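You operate a simulated robot arm through the tools that you are given. There is no shell and no other tool. Be economical: measure what you need, move in short steps, check, and stop when the job is done.

You run a simulated robot arm. Do the job below in one go: nothing can be reset, and whatever is moved stays where it is left.

Task
Swap the red plug for the green one and light the lamp.
Fine: socket two of the grey strip is off for the swap; the red plug ends on the green top.
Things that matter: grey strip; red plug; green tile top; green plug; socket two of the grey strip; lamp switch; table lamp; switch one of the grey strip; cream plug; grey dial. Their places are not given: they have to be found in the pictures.

Only the result counts: the job must be done as asked and must still hold three seconds after the hand-in. Knocking over, shifting, dropping, spilling or breaking anything else fails it.

Robot
A 6-joint arm with a two-finger parallel gripper, fixed in place. Base frame: the origin is at the foot of the arm, x ahead of it, y to its left, z up. Readings come in mm, rad, newtons and seconds.
With the tool pointing down near the work surface it reaches from about 140 to 840 mm from the base axis. Its first joint turns from -2.897 to 2.897 rad. Payload 3.91 kg.
The TCP is the grasp point between the finger pads, 30 mm short of the fingertips. In the tool frame z runs along the fingers and y along their closing line. The gripper opens to 110 mm. The fingers are 20 mm wide and 10 mm thick; the gripper's body (48 by 112 mm) begins 55 mm behind the TCP.
Orientation is that of the tool frame in the base frame, as [roll, pitch, yaw] about the fixed x, y, z axes, in that order (R = Rz(yaw) Ry(pitch) Rx(roll)). With the fingers straight down and closing along the base's y, the tool's x points along the base's -x, its y along +y and its z along -z.

Tools
- The arm moves only by the tool drive_tool. Its argument "deltas" is a list of rows, each an object of numbers (a shift or turn left out is 0, a gripper value left out holds the last): "x", "y", "z": the shift along the base's x, y, z in mm; "ax", "ay", "az": the turn, a rotation vector about the base's x, y, z in degrees; "jaw": the opening, from 0 (shut) to 1 (fully open). In form: [{"x": .., "y": .., "z": .., "ax": .., "ay": .., "az": .., "jaw": ..}, ...]. A call has 1 to 8 rows; each row shifts and turns the commanded pose from where the row before left it. Each row takes 0.2 s and may step no farther than 50 mm and 0.15 rad from the row before; otherwise, or with a gripper value out of range, the whole call is refused. Where a pose cannot be reached the arm comes as near as it can. A force on the tool above 70 N (or 10 N above the force at the start of the call, whichever is more), or a blocked arm, ends the call early, and 0.2 s more pass. Each finger travels about 108 mm/s and halts on what it meets, pressing with about 21 N; the grip force reading is that of the motor and also rises with nothing between the fingers. The clock runs only during rows and for 0.2 s after the last one: add rows that do not move to give the fingers time. The reply holds the time, the measured pose of the TCP, the force on the tool along the base axes, the opening and the grip force, in the units named above and with some noise.
- Cameras (640 x 400 px; columns grow to the right, rows downward): "scene" is fixed at [407.2, -495.6, 1493.7]; the picture's right is [0.29, 0.96, 0.00], its down [0.64, -0.20, -0.74] and it looks along [-0.71, 0.22, -0.67] (base axes); focal length 214 px, centre (320, 200). "wrist" rides on the gripper at [-36, 0, -57] in the tool frame; the picture's right is [0.00, -1.00, 0.00], its down [0.97, 0.00, -0.24] and it looks along [0.24, 0.00, 0.97] (tool axes); focal length 218 px, centre (320, 200).
- snapshot(camera): a new picture of that camera. No time passes.
- lift_body(by): slides the trunk up (or, below 0, down) by that many mm; the arm rides with it, the base frame stays. It gives what a move gives, with no picture.
- probe_pixels(camera, pixels): for up to 12 pixels [column, row] of the newest picture of that camera ("zoom" is the newest enlarged one), the place [x, y, z] in the base frame of the surface seen there, good to about 3 mm, but the place of the scene camera against the robot may be out by one fixed shift of up to 12 mm in any direction. No time passes.
- inspect(camera, box): a new picture of the part [left, top, right, bottom] of that camera's present view, enlarged. No time passes.
- sign_off(): hands the job in; it is judged then, once.

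Go step by step. Measure first, check grasps and placings, and put right what went wrong. The budget is 80 turns and 34 pictures, counting those below and the enlarged ones. Unless the task says otherwise, let go and move clear before handing in, and close with one line.

The tools are called after "Emit:" as a command line: name --argument value ..., lists and objects as JSON in quotes. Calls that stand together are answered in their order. drive_tool: Moves the arm, as the interface text tells. Its arguments: {"type":"object","properties":{"deltas":{"type":"array","items":{"type":"object","properties":{"x":{"type":"number"},"y":{"type":"number"},"z":{"type":"number"},"ax":{"type":"number"},"ay":{"type":"number"},"az":{"type":"number"},"jaw":{"type":"number"}}}}},"required":["deltas"]} The other tools are called the same way: lift_body (by) slides the trunk up or down; snapshot (camera) takes a picture; probe_pixels (camera, pixels) gives the place of the surface under pixels of a picture; inspect (camera, box) takes an enlarged picture of a part of a camera's view; sign_off () hands the job in.

At the start:

```text
clock: 0.0
eef_pos: [-39.5, -356.5, 1330.1]
tcp_rot: [-3.141, 0.001, -3.141]
force: [0.1, 0.4, -0.5]
width: 110.2
grasp_force: 0.1
trunk travel left (down, up): [-450.0, 90.0]
```

scene: 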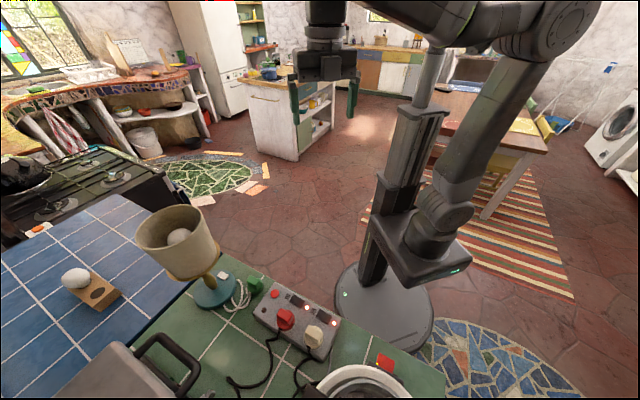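
wrist: 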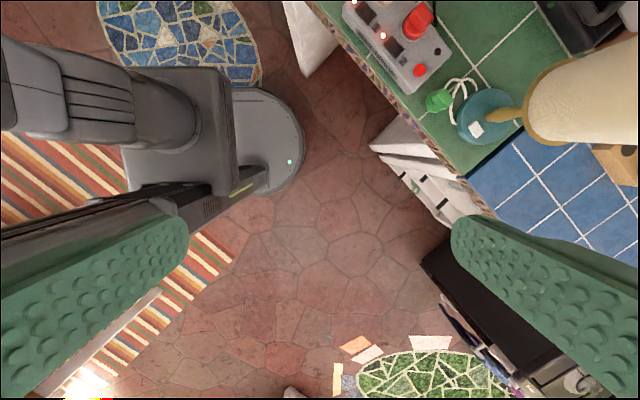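

The strip sits around scene (295,320), with the lamp at (205,285) and the green plug near (255,285). I'll enlarge that area first.

Emit:
inspect --camera "scene" --box '[190, 250, 410, 398]'

Emit:
inspect --camera "wrist" --box '[330, 0, 550, 150]'

```text
2.70 times, centred on (300, 324) of scene
```

zoom: 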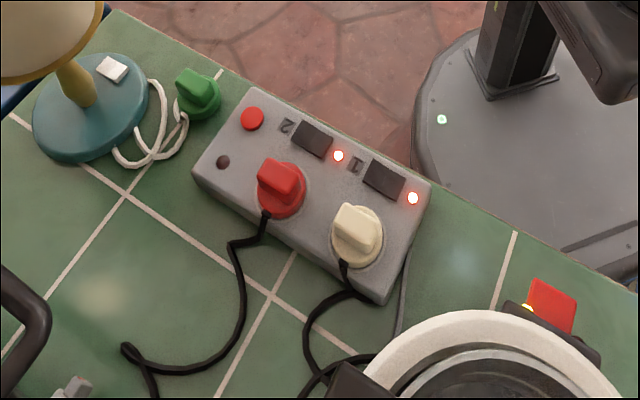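

```text
2.67 times, centred on (440, 75) of wrist
```

zoom: 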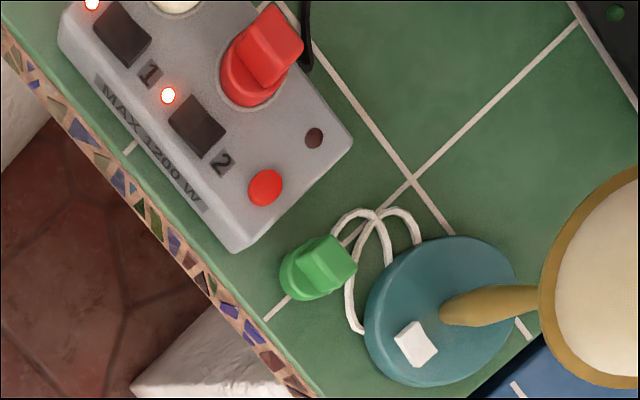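

Socket two holds the red plug: label 2, a rocker at wrist-zoom (195,125) and its lit lamp at (167,95). The green plug lies at (315,265) and the lamp switch is at (415,343). I'll measure these from the wrist zoom.

Emit:
probe_pixels --camera "zoom" --pixels '[[197, 127], [122, 35], [222, 162], [265, 188], [270, 45], [232, 80], [330, 258], [290, 285], [415, 343], [235, 245], [345, 140], [380, 240]]'

Emit:
inspect --camera "scene" --box '[40, 190, 440, 398]'

```text
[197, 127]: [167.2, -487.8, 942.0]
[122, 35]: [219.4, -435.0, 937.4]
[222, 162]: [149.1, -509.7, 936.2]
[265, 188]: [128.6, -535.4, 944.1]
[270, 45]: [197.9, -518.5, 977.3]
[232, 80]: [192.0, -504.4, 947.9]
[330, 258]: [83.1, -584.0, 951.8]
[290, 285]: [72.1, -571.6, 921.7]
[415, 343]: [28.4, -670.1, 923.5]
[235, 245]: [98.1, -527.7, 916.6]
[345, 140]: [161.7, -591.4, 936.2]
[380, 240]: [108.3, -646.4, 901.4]
```

```text
1.60 times, centred on (240, 294) of scene
```

zoom: 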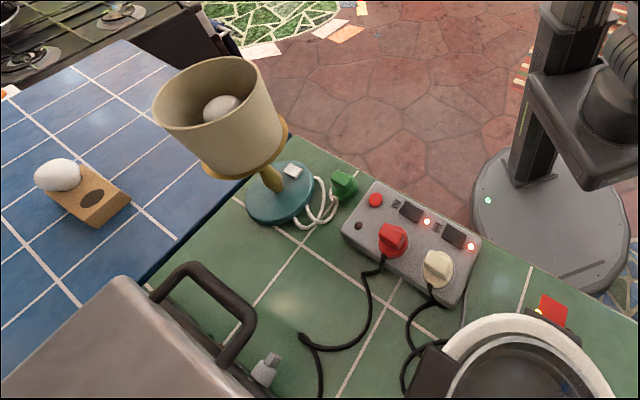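

The red plug feeds the grey grill (dial at zoom (268,365)), and the cream plug feeds the cooker and stays in. I'll move the wrist camera over the strip for a close look, and probe the lamp for clearance.

Emit:
probe_pixels --camera "zoom" --pixels '[[200, 65], [272, 110], [205, 155], [268, 178], [292, 170], [343, 185], [268, 365], [210, 270], [392, 238], [437, 262], [550, 310], [350, 350]]'

Emit:
drive_tool --deltas '[{"x": 32, "y": -20, "z": -20}, {"x": 32, "y": -20, "z": -20}, {"x": 32, "y": -20, "z": -20}, {"x": 32, "y": -20, "z": -20}, {"x": 32, "y": -20, "z": -20}, {"x": 32, "y": -20, "z": -20}]'

Emit:
snapshot --camera "wrist"

```text
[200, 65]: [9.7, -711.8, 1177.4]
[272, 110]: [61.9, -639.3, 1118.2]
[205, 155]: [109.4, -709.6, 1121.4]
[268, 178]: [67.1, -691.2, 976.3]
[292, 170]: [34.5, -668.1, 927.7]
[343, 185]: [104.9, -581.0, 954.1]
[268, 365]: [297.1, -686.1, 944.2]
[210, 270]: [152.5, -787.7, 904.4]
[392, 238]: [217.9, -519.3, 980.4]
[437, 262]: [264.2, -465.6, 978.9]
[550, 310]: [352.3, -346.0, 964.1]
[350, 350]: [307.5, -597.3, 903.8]
```

```text
clock: 1.4
eef_pos: [154.5, -476.1, 1210.6]
tcp_rot: [-3.141, 0.001, 3.141]
force: [-0.2, 0.3, -0.7]
width: 109.9
grasp_force: 0.2
trunk travel left (down, up): [-450.0, 90.0]
```

```text
28 pictures are left
```

wrist: 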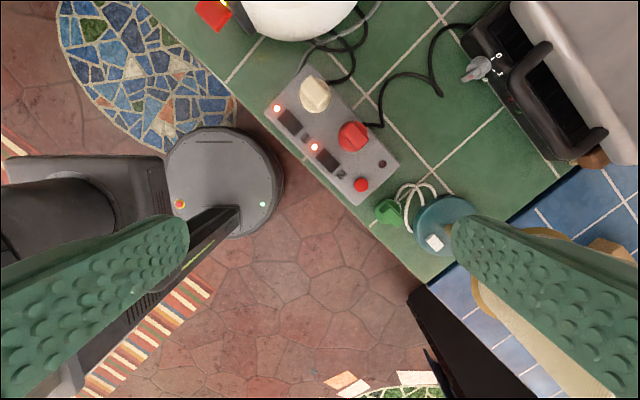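

The strip is in view around (335,140). I'll enlarge it to read the plug grips and rockers.

Emit:
inspect --camera "wrist" --box '[250, 60, 490, 260]'

Emit:
probe_pixels --camera "wrist" --pixels '[[325, 160], [290, 123], [352, 136], [316, 95], [389, 211], [436, 243], [361, 186], [383, 164], [315, 147]]'

```text
2.00 times, centred on (370, 160) of wrist
```

zoom: 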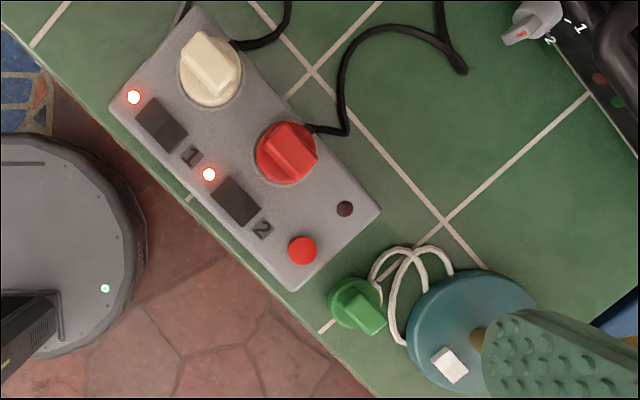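

```text
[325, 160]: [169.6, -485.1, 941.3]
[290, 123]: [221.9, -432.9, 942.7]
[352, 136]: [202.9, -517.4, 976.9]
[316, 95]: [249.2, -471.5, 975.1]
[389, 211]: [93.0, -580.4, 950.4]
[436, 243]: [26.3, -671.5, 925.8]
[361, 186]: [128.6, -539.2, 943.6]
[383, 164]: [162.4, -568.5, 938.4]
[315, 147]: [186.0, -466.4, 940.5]
```

The red grip bar runs along the strip's long axis, so the fingers must close across the strip. I'll turn the tool about 47° and come down over socket two for a close view.

Emit:
drive_tool --deltas '[{"x": 3.4, "y": -3.2, "z": -25, "az": 7.8}, {"x": 3.4, "y": -3.2, "z": -25, "az": 7.8}, {"x": 3.4, "y": -3.2, "z": -25, "az": 7.8}, {"x": 3.4, "y": -3.2, "z": -25, "az": 7.8}, {"x": 3.4, "y": -3.2, "z": -25, "az": 7.8}, {"x": 3.4, "y": -3.2, "z": -25, "az": 7.8}]'

Emit:
snapshot --camera "wrist"

```text
clock: 2.8
eef_pos: [173.0, -495.8, 1060.4]
tcp_rot: [3.138, 0.001, -2.322]
force: [-0.1, -1.1, 0.4]
width: 109.8
grasp_force: 0.1
trunk travel left (down, up): [-450.0, 90.0]
```

```text
26 pictures are left
```

wrist: 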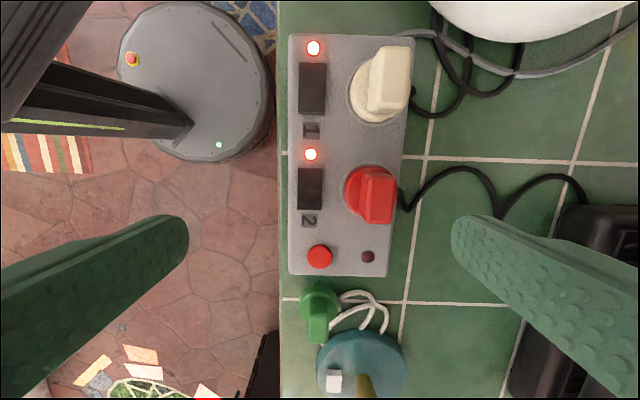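

The strip is now upright in the view, with rocker two at (310,188). I'll enlarge it.

Emit:
inspect --camera "wrist" --box '[280, 130, 440, 230]'

Emit:
probe_pixels --camera "wrist" --pixels '[[310, 172], [310, 180], [310, 188], [310, 196], [310, 204], [300, 188], [320, 188], [310, 154], [330, 188], [376, 205], [376, 190], [350, 195]]'

```text
4.00 times, centred on (360, 180) of wrist
```

zoom: 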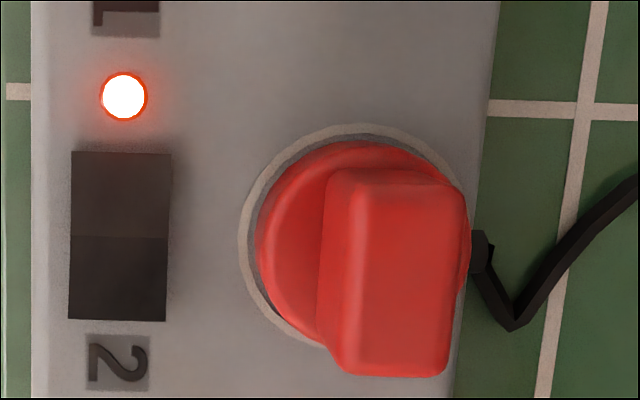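

```text
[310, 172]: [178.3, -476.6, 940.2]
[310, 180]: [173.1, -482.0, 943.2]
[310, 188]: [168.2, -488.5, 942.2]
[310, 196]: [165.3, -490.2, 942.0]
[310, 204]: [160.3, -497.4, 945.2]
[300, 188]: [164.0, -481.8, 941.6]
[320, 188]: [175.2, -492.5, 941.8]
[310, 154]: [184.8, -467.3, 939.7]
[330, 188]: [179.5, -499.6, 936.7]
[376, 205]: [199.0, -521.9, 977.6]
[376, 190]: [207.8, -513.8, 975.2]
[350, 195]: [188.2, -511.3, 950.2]
```

Rocker two is pressed in on the lamp side, and its raised end is at the "2" side near (160,-497,945). I'll shut the fingers and come down just above that end.

Emit:
drive_tool --deltas '[{"jaw": 0, "x": -6, "y": 0}, {"x": -6.5, "y": -0.5}, {}, {"z": -40}, {"z": -35}, {}]'

Emit:
inspect --camera "wrist" --box '[240, 100, 480, 250]'

```text
clock: 4.2
eef_pos: [159.6, -496.4, 986.5]
tcp_rot: [3.14, 0.0, -2.325]
force: [0.3, 1.8, -0.1]
width: 0.0
grasp_force: 21.0
trunk travel left (down, up): [-450.0, 90.0]
```

```text
2.67 times, centred on (360, 175) of wrist
```

zoom: 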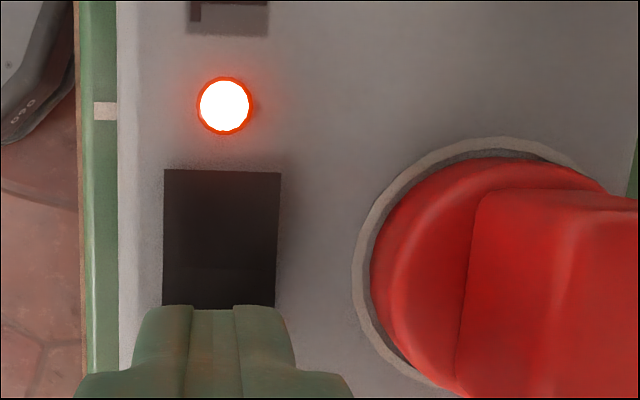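

The shut fingertips are over the raised end. I'll press down in small steps and then back off.

Emit:
drive_tool --deltas '[{"z": -8}, {"z": -3}, {"z": -3}, {"z": -2}, {}]'

```text
clock: 5.4
eef_pos: [158.8, -496.0, 974.4]
tcp_rot: [-3.132, -0.005, -2.325]
force: [0.3, -6.1, 54.0]
width: 0.1
grasp_force: 20.8
trunk travel left (down, up): [-450.0, 90.0]
```

The contact reached 54 N at tip height of about 944. I'll lift and check the lamp of socket two.

Emit:
drive_tool --deltas '[{"z": 14}, {"z": 30}, {}]'

Emit:
snapshot --camera "wrist"

```text
clock: 6.2
eef_pos: [159.6, -493.7, 1013.3]
tcp_rot: [3.14, 0.002, -2.325]
force: [0.5, -0.2, 0.1]
width: 0.2
grasp_force: 21.2
trunk travel left (down, up): [-450.0, 90.0]
```

```text
23 pictures are left
```

wrist: 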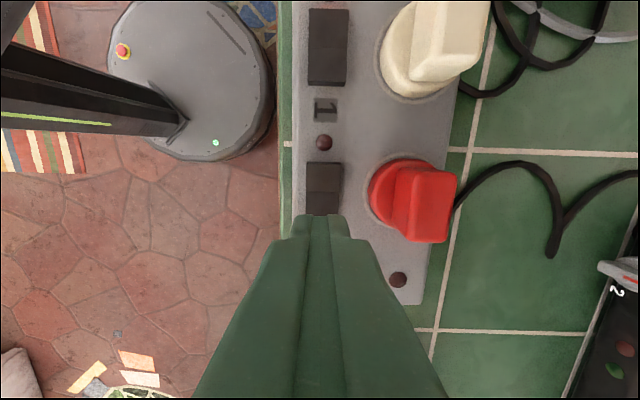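

Lamp two at (324,142) is off. Next is the red plug, whose axis is about (202,-520). I'll raise, shift over it and open part way.

Emit:
drive_tool --deltas '[{"z": 30, "jaw": 0.45}, {"x": 21, "y": -12.5}, {"x": 21.4, "y": -12.5}, {}]'

Emit:
snapshot --camera "wrist"

```text
clock: 7.2
eef_pos: [201.7, -520.7, 1043.0]
tcp_rot: [3.141, 0.0, -2.325]
force: [-0.4, -0.4, 1.0]
width: 49.5
grasp_force: 0.2
trunk travel left (down, up): [-450.0, 90.0]
```

```text
22 pictures are left
```

wrist: 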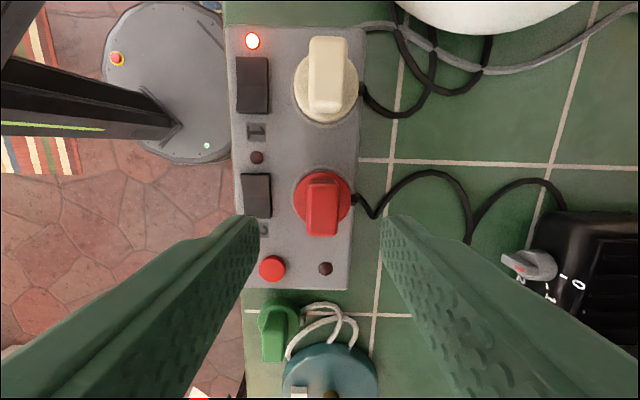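

The red bar is centred between the fingers at (322,210), and lamp one is still lit at (252,40). I'll descend and close on it.

Emit:
drive_tool --deltas '[{"z": -30}, {"z": -20}, {"z": -9}, {"jaw": 0.0}, {}, {}]'

```text
clock: 8.6
eef_pos: [202.3, -521.0, 983.5]
tcp_rot: [-3.141, 0.0, -2.324]
force: [0.0, 0.2, 0.1]
width: 19.6
grasp_force: 20.9
trunk travel left (down, up): [-450.0, 90.0]
```

Gripped at 19.6 mm with no side force. I'll pull straight up slowly.

Emit:
drive_tool --deltas '[{"z": 5}, {"z": 5}, {"z": 10}, {"z": 20}, {}]'

Emit:
snapshot --camera "wrist"

```text
clock: 9.8
eef_pos: [202.6, -522.2, 1026.0]
tcp_rot: [3.141, -0.001, -2.325]
force: [1.5, 0.2, 0.0]
width: 0.0
grasp_force: 21.1
trunk travel left (down, up): [-450.0, 90.0]
```

```text
21 pictures are left
```

wrist: 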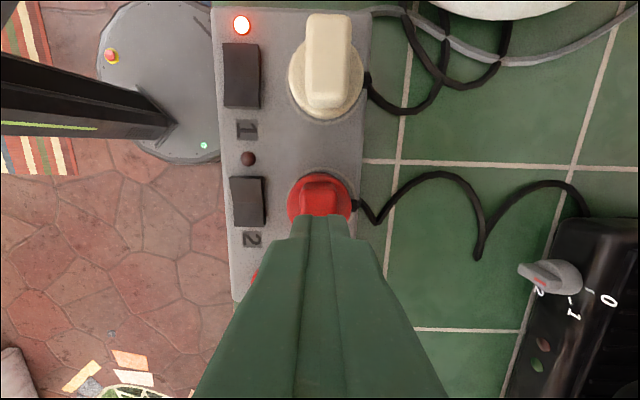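

The fingers slipped off: they shut to 0 and the plug is still seated at (320,195). I'll grip again a bit lower and pull much more slowly, reading the force.

Emit:
drive_tool --deltas '[{"z": 14, "jaw": 0.45}, {}, {"z": -30}, {"z": -20, "y": 1}, {"z": -9.5}, {"jaw": 0}, {}, {}]'

Emit:
drive_tool --deltas '[{"z": 1}, {"z": 1}, {"z": 1}, {}]'

```text
clock: 11.6
eef_pos: [202.8, -519.4, 978.7]
tcp_rot: [-3.139, 0.0, -2.326]
force: [0.8, -0.3, 2.1]
width: 39.2
grasp_force: 21.3
trunk travel left (down, up): [-450.0, 90.0]
```

```text
clock: 12.6
eef_pos: [202.6, -519.6, 981.8]
tcp_rot: [-3.141, 0.0, -2.325]
force: [2.1, -1.7, -3.2]
width: 39.0
grasp_force: 21.0
trunk travel left (down, up): [-450.0, 90.0]
```

The fingers hold the 39 mm disc this time, and the width stays put while rising. I'll keep pulling slowly.

Emit:
drive_tool --deltas '[{"z": 1}, {"z": 1}, {"z": 1}, {"z": 1}, {}]'

```text
clock: 13.8
eef_pos: [202.6, -520.2, 986.3]
tcp_rot: [3.141, -0.001, -2.324]
force: [0.9, -1.6, 0.0]
width: 39.1
grasp_force: 20.9
trunk travel left (down, up): [-450.0, 90.0]
```

Emit:
inspect --camera "scene" --box '[220, 260, 380, 360]'

```text
4.00 times, centred on (300, 310) of scene
```

zoom: 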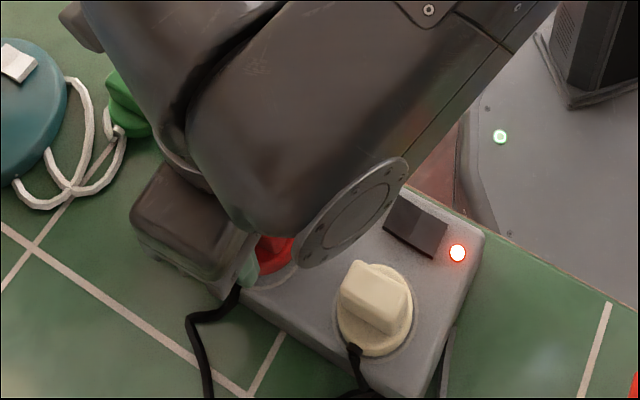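

The hand hides the plug, but the width still reads 39.1. I'll keep rising gently.

Emit:
drive_tool --deltas '[{"z": 2}, {"z": 2}, {"z": 3}, {"z": 4}, {"z": 5}, {"z": 6}, {"z": 8}, {}]'

Emit:
snapshot --camera "wrist"

```text
clock: 15.6
eef_pos: [202.3, -519.3, 1015.8]
tcp_rot: [-3.142, 0.0, -2.325]
force: [-0.1, 0.0, -1.2]
width: 39.4
grasp_force: 20.9
trunk travel left (down, up): [-450.0, 90.0]
```

```text
19 pictures are left
```

wrist: 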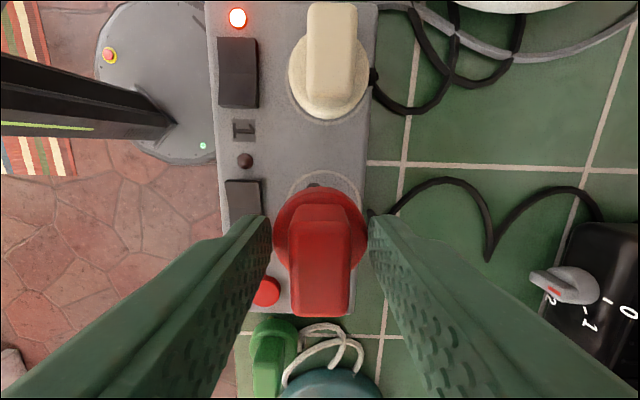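

The red plug is out of the socket and held by its disc at (320,240). I'll carry it across the strip to bare green tile near (268,-581).

Emit:
drive_tool --deltas '[{"z": 10}, {"x": 22, "y": -20.5}, {"x": 22, "y": -20.5}, {"x": 22, "y": -20.5}, {}]'

Emit:
snapshot --camera "wrist"

```text
clock: 16.8
eef_pos: [267.9, -580.4, 1026.0]
tcp_rot: [3.141, 0.0, -2.326]
force: [0.0, 0.7, -0.7]
width: 39.3
grasp_force: 21.3
trunk travel left (down, up): [-450.0, 90.0]
```

```text
18 pictures are left
```

wrist: 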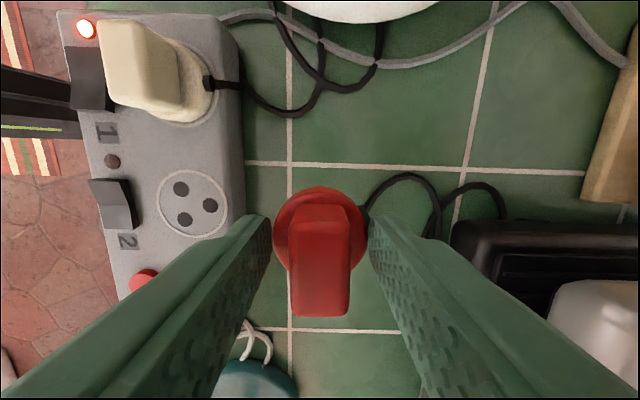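

The socket shows three holes at (181,189), (209,205) and (185,219), so the plug's turn matters and the cord side faces outward. I'll measure the socket, then lower the red plug onto the tile.

Emit:
probe_pixels --camera "wrist" --pixels '[[181, 189], [209, 205], [185, 219], [193, 203], [160, 203], [227, 203], [193, 172], [193, 236], [330, 350], [380, 185]]'

Emit:
drive_tool --deltas '[{"z": -30}, {"z": -25}, {"z": -6}, {"z": -3}, {"z": -2}, {"z": -2}, {}]'

```text
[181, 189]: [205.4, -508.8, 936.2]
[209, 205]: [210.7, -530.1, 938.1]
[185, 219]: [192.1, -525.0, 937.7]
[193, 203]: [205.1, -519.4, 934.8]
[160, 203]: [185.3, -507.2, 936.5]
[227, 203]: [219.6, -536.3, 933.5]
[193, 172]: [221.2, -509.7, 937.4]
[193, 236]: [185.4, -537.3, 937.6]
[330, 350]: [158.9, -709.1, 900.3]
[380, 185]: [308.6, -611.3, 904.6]
```

```text
clock: 18.4
eef_pos: [268.5, -581.2, 959.0]
tcp_rot: [-3.141, -0.001, -2.325]
force: [0.6, 0.2, -0.3]
width: 39.5
grasp_force: 20.5
trunk travel left (down, up): [-450.0, 90.0]
```

Socket centre is about (202.7,-521.4,937). No contact yet at TCP 959, so I'll lower further in small steps.

Emit:
drive_tool --deltas '[{"z": -2}, {"z": -2}, {"z": -1}, {"z": -1}, {}]'

```text
clock: 19.6
eef_pos: [268.1, -580.3, 953.1]
tcp_rot: [-3.14, -0.003, -2.325]
force: [0.7, 0.1, 9.3]
width: 39.1
grasp_force: 20.8
trunk travel left (down, up): [-450.0, 90.0]
```

Contact is at TCP 953 with 9 N upward, so the plug rests on the tile. I'll open a little at a time and rise clear.

Emit:
drive_tool --deltas '[{"jaw": 0.42}, {"jaw": 0.55}, {}, {"z": 30}, {"z": 40}, {"z": 40}, {}]'

Emit:
snapshot --camera "wrist"

```text
clock: 21.2
eef_pos: [269.4, -581.8, 1061.0]
tcp_rot: [-3.141, -0.001, -2.326]
force: [0.6, -0.3, -0.5]
width: 60.4
grasp_force: 0.0
trunk travel left (down, up): [-450.0, 90.0]
```

```text
17 pictures are left
```

wrist: 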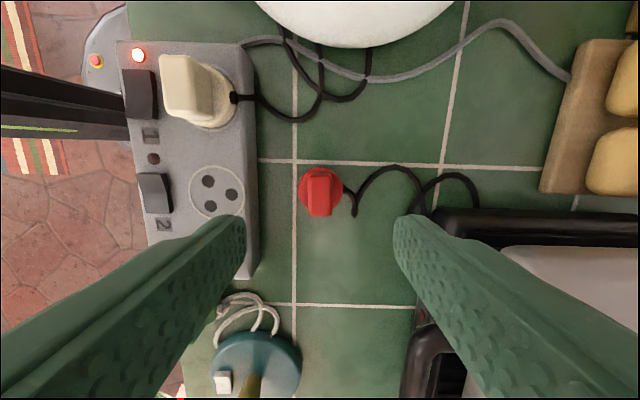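

The red plug stands on the tile at (320,190). Next I'll move over toward the green plug near (90,-580), raised and keeping clear of the lampshade.

Emit:
drive_tool --deltas '[{"z": 20, "x": -40}, {"x": -40, "y": 5}, {"x": -35, "y": 5}, {"x": -30, "y": 5}, {}]'

Emit:
snapshot --camera "wrist"

```text
clock: 22.4
eef_pos: [123.3, -566.4, 1082.3]
tcp_rot: [-3.141, 0.0, -2.325]
force: [-0.1, -0.6, -0.1]
width: 60.6
grasp_force: 0.1
trunk travel left (down, up): [-450.0, 90.0]
```

```text
16 pictures are left
```

wrist: 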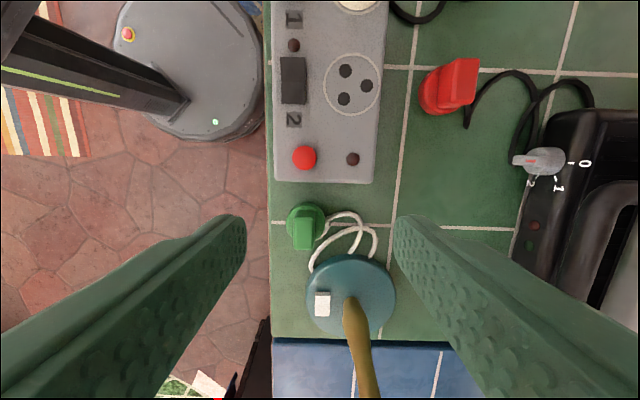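

The green plug is at (305,225) and its cord leaves to the right, toward the lamp. I'll enlarge it and measure.

Emit:
inspect --camera "wrist" --box '[270, 185, 398, 265]'

Emit:
probe_pixels --camera "wrist" --pixels '[[303, 218], [303, 232], [303, 244], [291, 225], [325, 225], [306, 207], [310, 182], [322, 303], [288, 180]]'

```text
5.00 times, centred on (334, 225) of wrist
```

zoom: 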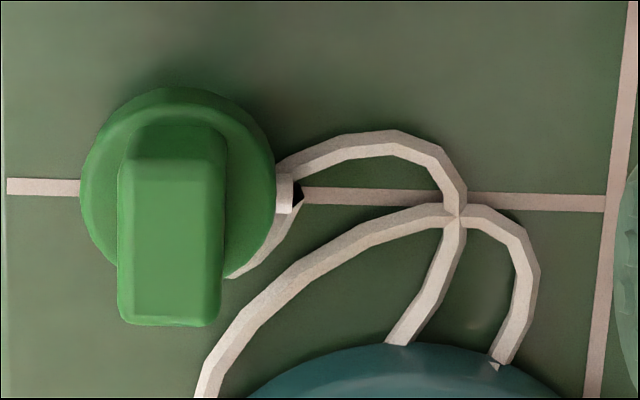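

```text
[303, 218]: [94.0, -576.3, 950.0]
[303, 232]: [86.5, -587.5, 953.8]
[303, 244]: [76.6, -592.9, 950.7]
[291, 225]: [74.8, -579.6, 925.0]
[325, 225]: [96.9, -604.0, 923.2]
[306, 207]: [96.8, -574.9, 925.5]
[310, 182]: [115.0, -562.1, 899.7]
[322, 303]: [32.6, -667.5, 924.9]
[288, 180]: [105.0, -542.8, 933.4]
```

The green plug stands upright, centred near (84,-586.5), and its cord faces the same way as red's did, so its turn already matches the socket. I'll move above it with the jaw at 50 mm.

Emit:
drive_tool --deltas '[{"x": -20, "y": -10, "jaw": 0.45}, {"x": -19.3, "y": -10.1}, {"z": -35}, {"z": -30}, {}]'

Emit:
snapshot --camera "wrist"

```text
clock: 23.3
eef_pos: [81.6, -592.9, 1063.0]
tcp_rot: [-3.115, -0.042, -2.325]
force: [-2.3, -0.2, 33.0]
width: 49.4
grasp_force: 0.1
trunk travel left (down, up): [-450.0, 90.0]
stopped in row 4: the force on the tool passed its limit (the readings are from after the stop); the commanded pose is now the measured one
```

```text
14 pictures are left
```

wrist: 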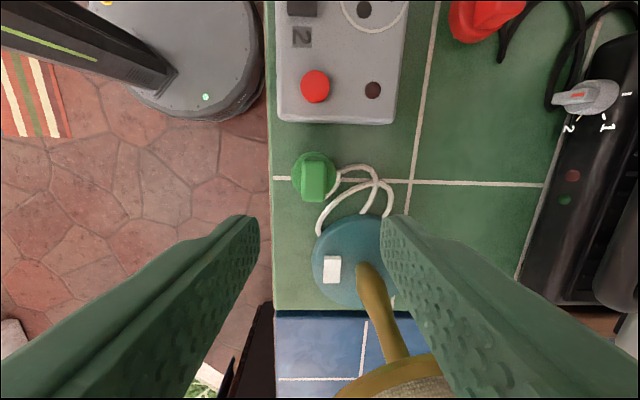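

The arm met something at TCP (82,-593,1063), with 33 N upward. I'll look before moving.

Emit:
snapshot --camera "scene"

```text
13 pictures are left
```

scene: 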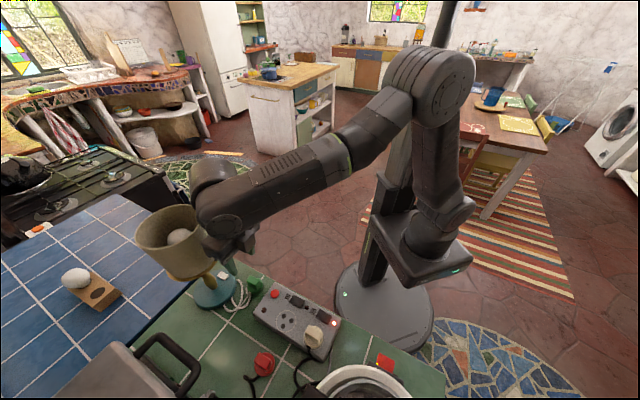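

The wrist body above the gripper touched the lampshade rim, and the lamp still looks in place. I'll back away from the lamp, then level the tool.

Emit:
drive_tool --deltas '[{"x": 5, "y": 12}, {"x": 5, "y": 15}, {"z": 20, "x": 8, "y": 8, "ax": 2.8, "ay": -0.5}, {}]'

Emit:
inspect --camera "scene" --box '[110, 170, 350, 320]'

```text
clock: 24.3
eef_pos: [100.6, -557.5, 1074.8]
tcp_rot: [3.133, 0.016, -2.323]
force: [0.5, -0.2, -0.5]
width: 49.7
grasp_force: 0.0
trunk travel left (down, up): [-450.0, 90.0]
```

```text
2.67 times, centred on (230, 245) of scene
```

zoom: 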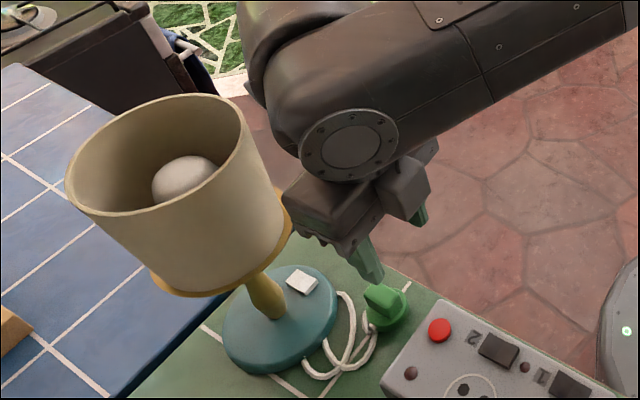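

The lamp appears unmoved. I'll check that by probing, since the lamp switch measured (34.5,-668.1) before.

Emit:
probe_pixels --camera "zoom" --pixels '[[302, 281], [384, 297], [382, 322], [235, 300], [284, 225], [225, 100], [285, 190], [75, 180], [330, 290]]'

```text
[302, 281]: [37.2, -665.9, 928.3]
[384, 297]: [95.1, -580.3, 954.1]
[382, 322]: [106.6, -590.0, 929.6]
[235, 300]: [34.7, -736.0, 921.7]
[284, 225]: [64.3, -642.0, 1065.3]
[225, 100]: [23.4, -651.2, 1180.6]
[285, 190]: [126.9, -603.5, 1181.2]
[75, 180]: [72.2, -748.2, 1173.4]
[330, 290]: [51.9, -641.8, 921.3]
```

The lamp hasn't shifted beyond noise. I'll tilt the tool 20° about its closing line, so the wrist leans away from the shade, and check the attitude.

Emit:
drive_tool --deltas '[{"ax": -5.2, "ay": 4.67}, {"ax": -5.2, "ay": 4.67}, {"ax": -5.2, "ay": 4.67}, {}]'

```text
clock: 25.3
eef_pos: [99.2, -557.1, 1077.1]
tcp_rot: [-3.141, -0.355, -2.325]
force: [0.5, 0.1, -0.7]
width: 49.5
grasp_force: 0.0
trunk travel left (down, up): [-450.0, 90.0]
```

The tilt is 20° with no roll. I'll move laterally over the green plug and come down to about z 1000.

Emit:
drive_tool --deltas '[{"x": -4.4, "y": -10.8, "z": -10}, {"x": -4.4, "y": -10.8, "z": -15}, {"z": -25}, {"z": -26}, {}]'

Emit:
snapshot --camera "wrist"

```text
clock: 26.5
eef_pos: [91.4, -579.9, 1001.5]
tcp_rot: [3.14, -0.353, -2.325]
force: [0.1, -0.1, 0.3]
width: 49.4
grasp_force: 0.0
trunk travel left (down, up): [-450.0, 90.0]
```

```text
11 pictures are left
```

wrist: 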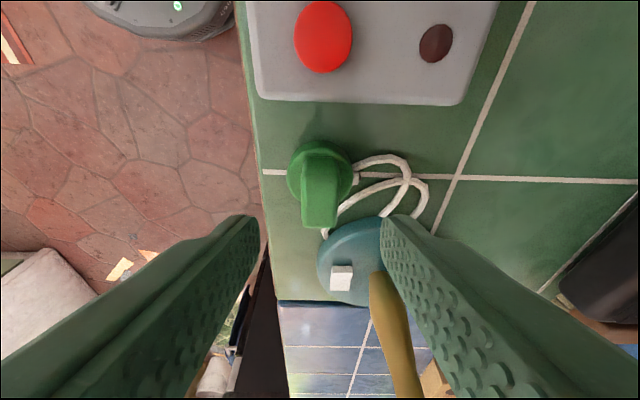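

The plug is laterally centred at (320,175) and matches the fingertip position along the tool. I'll descend the remaining 51 mm carefully.

Emit:
drive_tool --deltas '[{"z": -20}, {"z": -15}, {"z": -8}, {"z": -5}, {"z": -3}, {}]'

```text
clock: 27.9
eef_pos: [91.2, -579.4, 950.3]
tcp_rot: [3.14, -0.355, -2.325]
force: [-0.4, 0.1, -0.1]
width: 49.4
grasp_force: 0.0
trunk travel left (down, up): [-450.0, 90.0]
```

No contact on the way down. I'll close and lift slightly.

Emit:
drive_tool --deltas '[{"jaw": 0.3}, {"jaw": 0.0}, {}, {"z": 2}, {"z": 4}, {"z": 6}, {"z": 8}, {}]'

Emit:
snapshot --camera "wrist"

```text
clock: 29.7
eef_pos: [89.7, -579.4, 970.3]
tcp_rot: [3.141, -0.354, -2.327]
force: [-1.1, -0.9, -0.6]
width: 39.3
grasp_force: 21.3
trunk travel left (down, up): [-450.0, 90.0]
```

```text
10 pictures are left
```

wrist: 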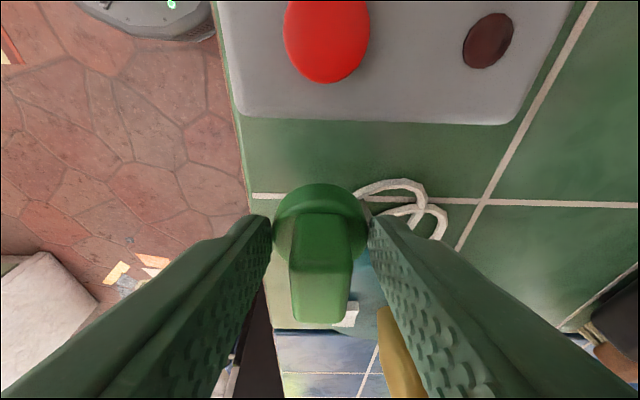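

The green plug is held at 39.3 mm by its disc. I'll raise it and carry it to above socket two, with the TCP at about (209,-512.5) so the tip is over the holes.

Emit:
drive_tool --deltas '[{"z": 20}, {"z": 20}, {"x": 29.5, "y": 16.7}, {"x": 29.5, "y": 16.7}, {"x": 29.5, "y": 16.7}, {"x": 29.5, "y": 16.7}, {}]'

Emit:
snapshot --camera "wrist"

Emit:
inspect --camera "scene" --box '[180, 210, 372, 330]'

```text
clock: 31.3
eef_pos: [209.4, -513.3, 1009.0]
tcp_rot: [3.141, -0.353, -2.326]
force: [0.6, -0.4, -1.3]
width: 39.2
grasp_force: 21.2
trunk travel left (down, up): [-450.0, 90.0]
```

```text
9 pictures are left
```

wrist: 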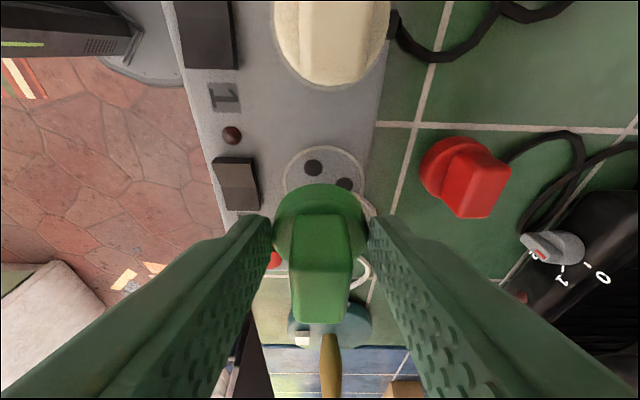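

```text
3.33 times, centred on (276, 270) of scene
```

zoom: 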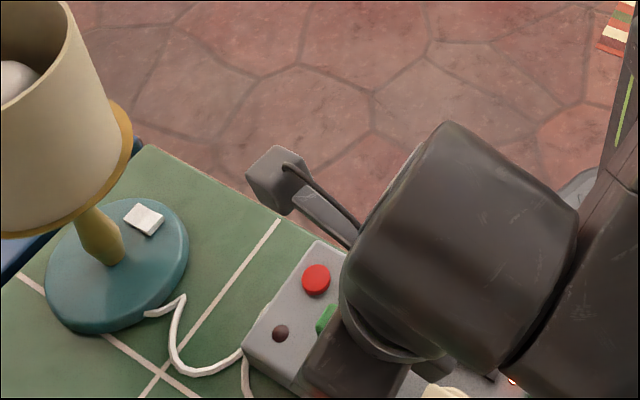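

I can see the ring and two holes ahead of the plug at (313,168) and (345,183). I'll enlarge to check the alignment before inserting.

Emit:
inspect --camera "wrist" --box '[264, 130, 392, 210]'

Emit:
probe_pixels --camera "wrist" --pixels '[[284, 178], [364, 180], [313, 168], [345, 183], [322, 148], [322, 151]]'

```text
5.00 times, centred on (328, 170) of wrist
```

zoom: 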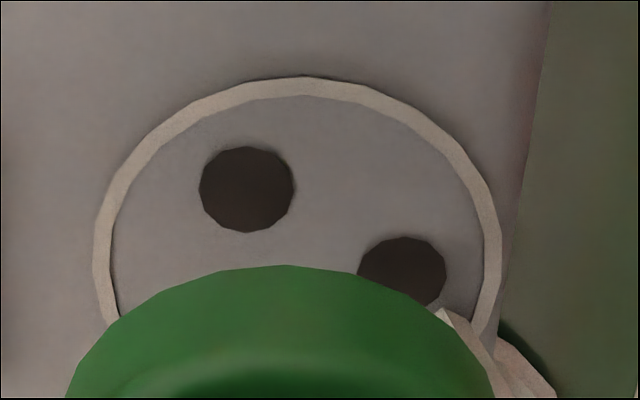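

```text
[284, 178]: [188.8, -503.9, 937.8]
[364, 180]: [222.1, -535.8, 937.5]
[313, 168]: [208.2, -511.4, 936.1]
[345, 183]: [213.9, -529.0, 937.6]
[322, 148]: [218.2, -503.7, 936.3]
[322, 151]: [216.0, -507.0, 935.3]
```

The socket ring's centre sits about 1.9 mm to the cord side of the plug, while the along-strip alignment is right. I'll shift (+1.3,-1.2), lower to just above the holes, then feel in by small steps.

Emit:
drive_tool --deltas '[{"x": 1.3, "y": -1.2}, {"z": -12}, {"z": -6}, {"z": -2}, {"z": -2}, {"z": -2}, {}]'

```text
clock: 32.9
eef_pos: [211.1, -514.7, 985.7]
tcp_rot: [-3.141, -0.353, -2.323]
force: [0.2, -0.5, -1.9]
width: 39.2
grasp_force: 21.1
trunk travel left (down, up): [-450.0, 90.0]
```

Emit:
drive_tool --deltas '[{"z": -2}, {"z": -2}, {"z": -2}, {}]'

```text
clock: 33.9
eef_pos: [209.0, -513.6, 978.9]
tcp_rot: [3.141, -0.352, -2.325]
force: [0.5, -0.2, -2.6]
width: 39.3
grasp_force: 21.3
trunk travel left (down, up): [-450.0, 90.0]
```

There's no resistance at 979, so the pins appear to be entering. I'll continue down.

Emit:
drive_tool --deltas '[{"z": -1}, {"z": -1}, {"z": -1}, {"z": -1}, {}]'

```text
clock: 35.1
eef_pos: [210.2, -515.0, 974.6]
tcp_rot: [-3.141, -0.353, -2.325]
force: [0.5, 0.2, 0.3]
width: 39.2
grasp_force: 20.7
trunk travel left (down, up): [-450.0, 90.0]
```

Emit:
drive_tool --deltas '[{"z": -1}, {"z": -1}, {"z": -1}, {}]'

Emit:
snapshot --camera "wrist"

```text
clock: 36.1
eef_pos: [210.2, -513.6, 974.8]
tcp_rot: [-3.138, -0.353, -2.327]
force: [1.8, -5.4, 18.6]
width: 39.6
grasp_force: 21.3
trunk travel left (down, up): [-450.0, 90.0]
```

```text
6 pictures are left
```

wrist: 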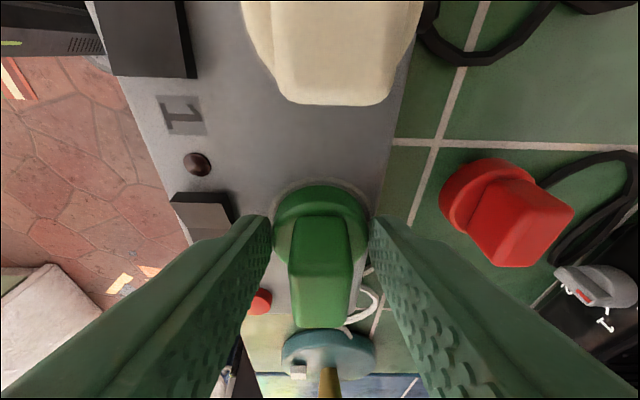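

It's seated: TCP 974.8 with 18.6 N of bottoming force, and the disc is flush on the ring. I'll release, rise and level the tool.

Emit:
drive_tool --deltas '[{"z": 2, "jaw": 0.45}, {}, {"z": 25}, {"z": 40}, {"ax": 4.9, "ay": -4.6, "jaw": 0}, {"ax": 4.9, "ay": -4.6}, {"ax": 4.9, "ay": -4.6}, {}]'

Emit:
snapshot --camera "wrist"

```text
clock: 37.9
eef_pos: [210.7, -514.7, 1040.6]
tcp_rot: [-3.14, -0.001, -2.325]
force: [-0.5, -0.3, 0.2]
width: 0.0
grasp_force: 20.9
trunk travel left (down, up): [-450.0, 90.0]
```

```text
5 pictures are left
```

wrist: 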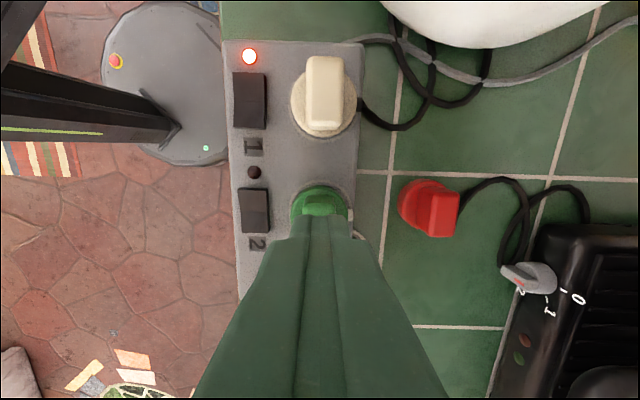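

The green plug sits in socket two and lamp one is still lit. I'll check its seating height, then move over the lamp-side end of rocker two at (176.7,-478.7).

Emit:
probe_pixels --camera "wrist" --pixels '[[299, 207], [323, 198], [300, 112], [325, 75], [254, 195], [254, 225], [320, 210]]'

Emit:
drive_tool --deltas '[{"x": -17, "y": 18}, {"x": -17, "y": 18}, {}, {"z": -30}, {"z": -24}, {}]'

```text
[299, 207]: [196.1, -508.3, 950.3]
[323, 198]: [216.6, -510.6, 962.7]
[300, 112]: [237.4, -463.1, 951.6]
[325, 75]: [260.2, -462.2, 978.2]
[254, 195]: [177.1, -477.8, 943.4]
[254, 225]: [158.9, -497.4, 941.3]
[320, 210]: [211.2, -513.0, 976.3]
```

```text
clock: 39.3
eef_pos: [174.4, -479.3, 984.9]
tcp_rot: [3.141, -0.002, -2.324]
force: [0.4, -0.5, 0.5]
width: 0.0
grasp_force: 20.9
trunk travel left (down, up): [-450.0, 90.0]
```

Green disc at 950 and top at 976 match the cream plug, so it's fully in. I'll press the raised end of rocker two and lift.

Emit:
drive_tool --deltas '[{"z": -7}, {"z": -3}, {"z": -3}, {"z": -2}, {}]'

Emit:
drive_tool --deltas '[{"z": 15}, {"z": 45}, {"z": 40}, {}]'

Emit:
snapshot --camera "wrist"

```text
clock: 40.5
eef_pos: [174.8, -477.4, 972.9]
tcp_rot: [-3.135, -0.007, -2.323]
force: [1.9, -1.7, 35.1]
width: 0.0
grasp_force: 21.1
trunk travel left (down, up): [-450.0, 90.0]
```

```text
clock: 41.5
eef_pos: [175.6, -478.6, 1070.3]
tcp_rot: [3.141, 0.001, -2.325]
force: [-0.9, 0.7, -0.7]
width: 0.0
grasp_force: 20.6
trunk travel left (down, up): [-450.0, 90.0]
```

```text
4 pictures are left
```

wrist: 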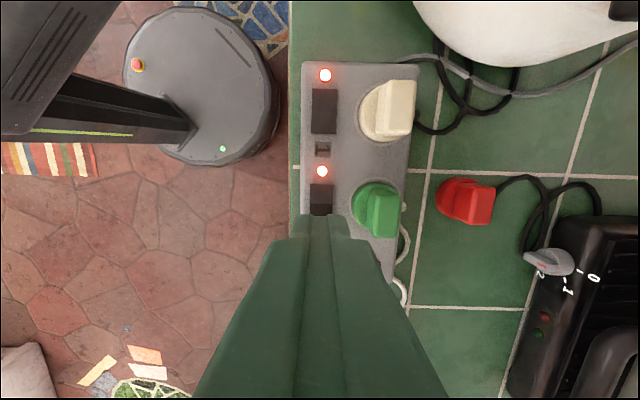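

Both lamps on the strip are lit, so socket two is on. The lamp switch near (29,-669,925) lies under the shade, so I'll turn the tool and lean it 40° toward the base, well clear of the lamp, before approaching.

Emit:
drive_tool --deltas '[{"x": -24, "y": -7, "az": 7.2, "z": 10}, {"x": -24, "y": -7, "az": 7.2, "z": 10}, {"x": -24, "y": -7, "az": 7.2}, {"x": -24, "y": -7, "az": 7.2}, {"x": -24, "y": -7, "az": 7.2}, {"x": -25, "y": -7, "az": 7.2}, {}]'

Emit:
drive_tool --deltas '[{"ax": -8}, {"ax": -8}, {"ax": -8}, {"ax": -8}, {"ax": -8}, {}]'

```text
clock: 43.1
eef_pos: [50.6, -517.5, 1091.1]
tcp_rot: [3.134, -0.003, -1.585]
force: [0.0, 0.0, -0.8]
width: 0.0
grasp_force: 21.3
out of reach, approached as far as the arm can: row 6
trunk travel left (down, up): [-450.0, 90.0]
```

```text
clock: 44.5
eef_pos: [51.6, -516.1, 1090.8]
tcp_rot: [-3.141, -0.701, -1.572]
force: [-0.6, 0.1, -0.3]
width: 0.3
grasp_force: 21.1
trunk travel left (down, up): [-450.0, 90.0]
```

The tilt is good, with a small reach clip in x at about 51. I'll move toward the stand-off on the switch's line in modest steps and read the pose.

Emit:
drive_tool --deltas '[{"x": -6, "y": -20, "z": -15}, {"x": -6, "y": -20, "z": -15}, {"x": -5, "y": -20, "z": -15}, {"x": -5, "y": -20, "z": -15}, {}]'

Emit:
snapshot --camera "wrist"

```text
clock: 45.7
eef_pos: [29.4, -598.6, 1029.4]
tcp_rot: [-3.138, -0.7, -1.573]
force: [-0.3, 0.2, -0.3]
width: 0.0
grasp_force: 20.8
trunk travel left (down, up): [-450.0, 90.0]
```

```text
3 pictures are left
```

wrist: 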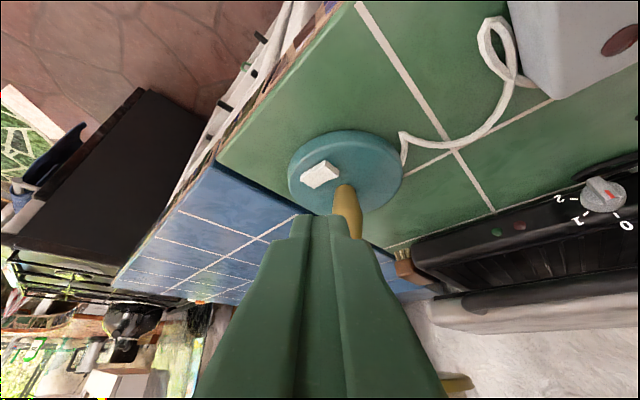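

The switch at (319,174) is centred left-right. I'll probe its surface for the press point.

Emit:
probe_pixels --camera "wrist" --pixels '[[319, 167], [319, 174], [319, 182], [310, 177], [328, 172], [345, 205], [330, 150], [300, 172], [352, 220]]'

```text
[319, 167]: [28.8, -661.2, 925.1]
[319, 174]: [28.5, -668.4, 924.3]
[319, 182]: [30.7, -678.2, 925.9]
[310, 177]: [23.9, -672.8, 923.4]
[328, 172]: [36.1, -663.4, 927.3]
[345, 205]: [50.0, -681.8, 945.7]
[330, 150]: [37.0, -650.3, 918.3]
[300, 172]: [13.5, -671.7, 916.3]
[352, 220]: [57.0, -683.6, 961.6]
```

I'll enlarge once to see whether the switch is a flat button or a rocker.

Emit:
inspect --camera "wrist" --box '[288, 150, 352, 190]'

```text
10.00 times, centred on (320, 170) of wrist
```

zoom: 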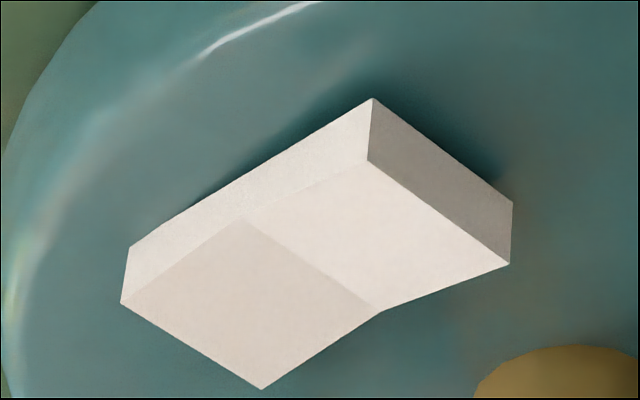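

It's a rocker with a fold from (245,220) to (378,312). I'll probe both ends several times to find which one stands higher.

Emit:
probe_pixels --camera "zoom" --pixels '[[150, 305], [175, 320], [200, 335], [225, 350], [250, 365], [165, 300], [375, 180], [400, 195], [430, 220], [460, 240], [490, 258], [390, 195]]'

Emit:
probe_pixels --camera "zoom" --pixels '[[155, 310], [180, 325], [205, 340], [230, 355], [255, 370], [260, 350], [380, 185], [405, 200], [435, 225], [465, 245], [480, 255], [450, 235]]'

```text
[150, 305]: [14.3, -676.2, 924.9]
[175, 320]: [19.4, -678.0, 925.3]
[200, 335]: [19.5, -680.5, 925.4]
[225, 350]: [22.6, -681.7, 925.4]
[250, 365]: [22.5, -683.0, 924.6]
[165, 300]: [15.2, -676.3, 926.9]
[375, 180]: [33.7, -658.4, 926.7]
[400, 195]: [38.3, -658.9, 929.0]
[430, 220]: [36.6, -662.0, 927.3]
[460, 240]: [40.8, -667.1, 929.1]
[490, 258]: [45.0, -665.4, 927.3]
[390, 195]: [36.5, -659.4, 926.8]
```

```text
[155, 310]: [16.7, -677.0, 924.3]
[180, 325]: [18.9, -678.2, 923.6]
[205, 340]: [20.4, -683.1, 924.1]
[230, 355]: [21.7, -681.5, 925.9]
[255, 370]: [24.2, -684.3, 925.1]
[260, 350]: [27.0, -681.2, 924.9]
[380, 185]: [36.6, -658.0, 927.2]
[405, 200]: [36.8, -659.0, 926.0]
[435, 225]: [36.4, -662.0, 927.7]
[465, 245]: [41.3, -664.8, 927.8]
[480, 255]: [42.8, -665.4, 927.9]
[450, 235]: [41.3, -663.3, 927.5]
```

The right end near (39,-662), at 927.5, stands 2.5 mm above the left at 925.0, so I'll press the right end. I'll approach along the tool axis to 10 mm above the point (34,-663).

Emit:
drive_tool --deltas '[{"x": 1.2, "y": -13.2, "z": -15.7}, {"x": 1.2, "y": -13.2, "z": -15.7}, {"x": 1.1, "y": -13.2, "z": -15.7}, {"x": 1.1, "y": -13.2, "z": -15.7}, {}]'

```text
clock: 46.9
eef_pos: [33.7, -650.2, 967.7]
tcp_rot: [3.142, -0.701, -1.573]
force: [-0.4, 0.5, 0.6]
width: 0.0
grasp_force: 21.1
trunk travel left (down, up): [-450.0, 90.0]
```

I'm clear of everything and 10 mm above. I'll press down gently.

Emit:
drive_tool --deltas '[{"y": -1.2, "z": -6}, {"z": -3}, {"z": -2}, {"z": -1.5}, {"z": -1.5}, {}]'

```text
clock: 48.3
eef_pos: [34.4, -651.3, 954.9]
tcp_rot: [-3.141, -0.701, -1.572]
force: [-0.1, -0.8, 8.2]
width: 0.0
grasp_force: 21.0
trunk travel left (down, up): [-450.0, 90.0]
```

It's in contact at 955 with 8 N. I'll press a little more.

Emit:
drive_tool --deltas '[{"z": -1}, {"z": -1}, {"z": -1}, {}]'

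```text
clock: 49.3
eef_pos: [35.1, -651.5, 955.6]
tcp_rot: [-3.14, -0.709, -1.571]
force: [1.7, -4.1, 33.1]
width: 0.1
grasp_force: 20.5
trunk travel left (down, up): [-450.0, 90.0]
```

At 33 N it has bottomed out. I'll retract straight up a little, back out along the tool axis, and look at the lamp.

Emit:
drive_tool --deltas '[{"z": 8}, {"y": 13, "z": 15.7}, {"y": 20, "z": 20}, {"y": 25, "z": 25}, {"y": 30, "z": 25}, {}]'

Emit:
snapshot --camera "scene"

```text
clock: 50.7
eef_pos: [35.0, -562.6, 1043.8]
tcp_rot: [3.141, -0.7, -1.572]
force: [-0.5, -0.4, 0.0]
width: 0.0
grasp_force: 21.3
trunk travel left (down, up): [-450.0, 90.0]
```

```text
1 pictures are left
```

scene: 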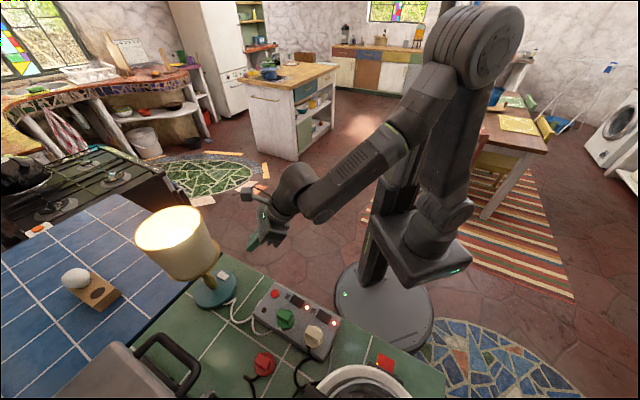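

The lamp is lit at (180,240), the green plug is in socket two at (285,317) with both strip lamps on, the red plug rests on the green tile at (263,362), and the arm is clear. I'm handing in.

Emit:
sign_off

```text
The job is handed in.
```

The lamp is on: the green plug is now in socket two, which was off during the swap, and the red plug is on the green tile top. While I was reaching for the green plug, the arm touched the lampshade once, but the lamp did not move measurably.
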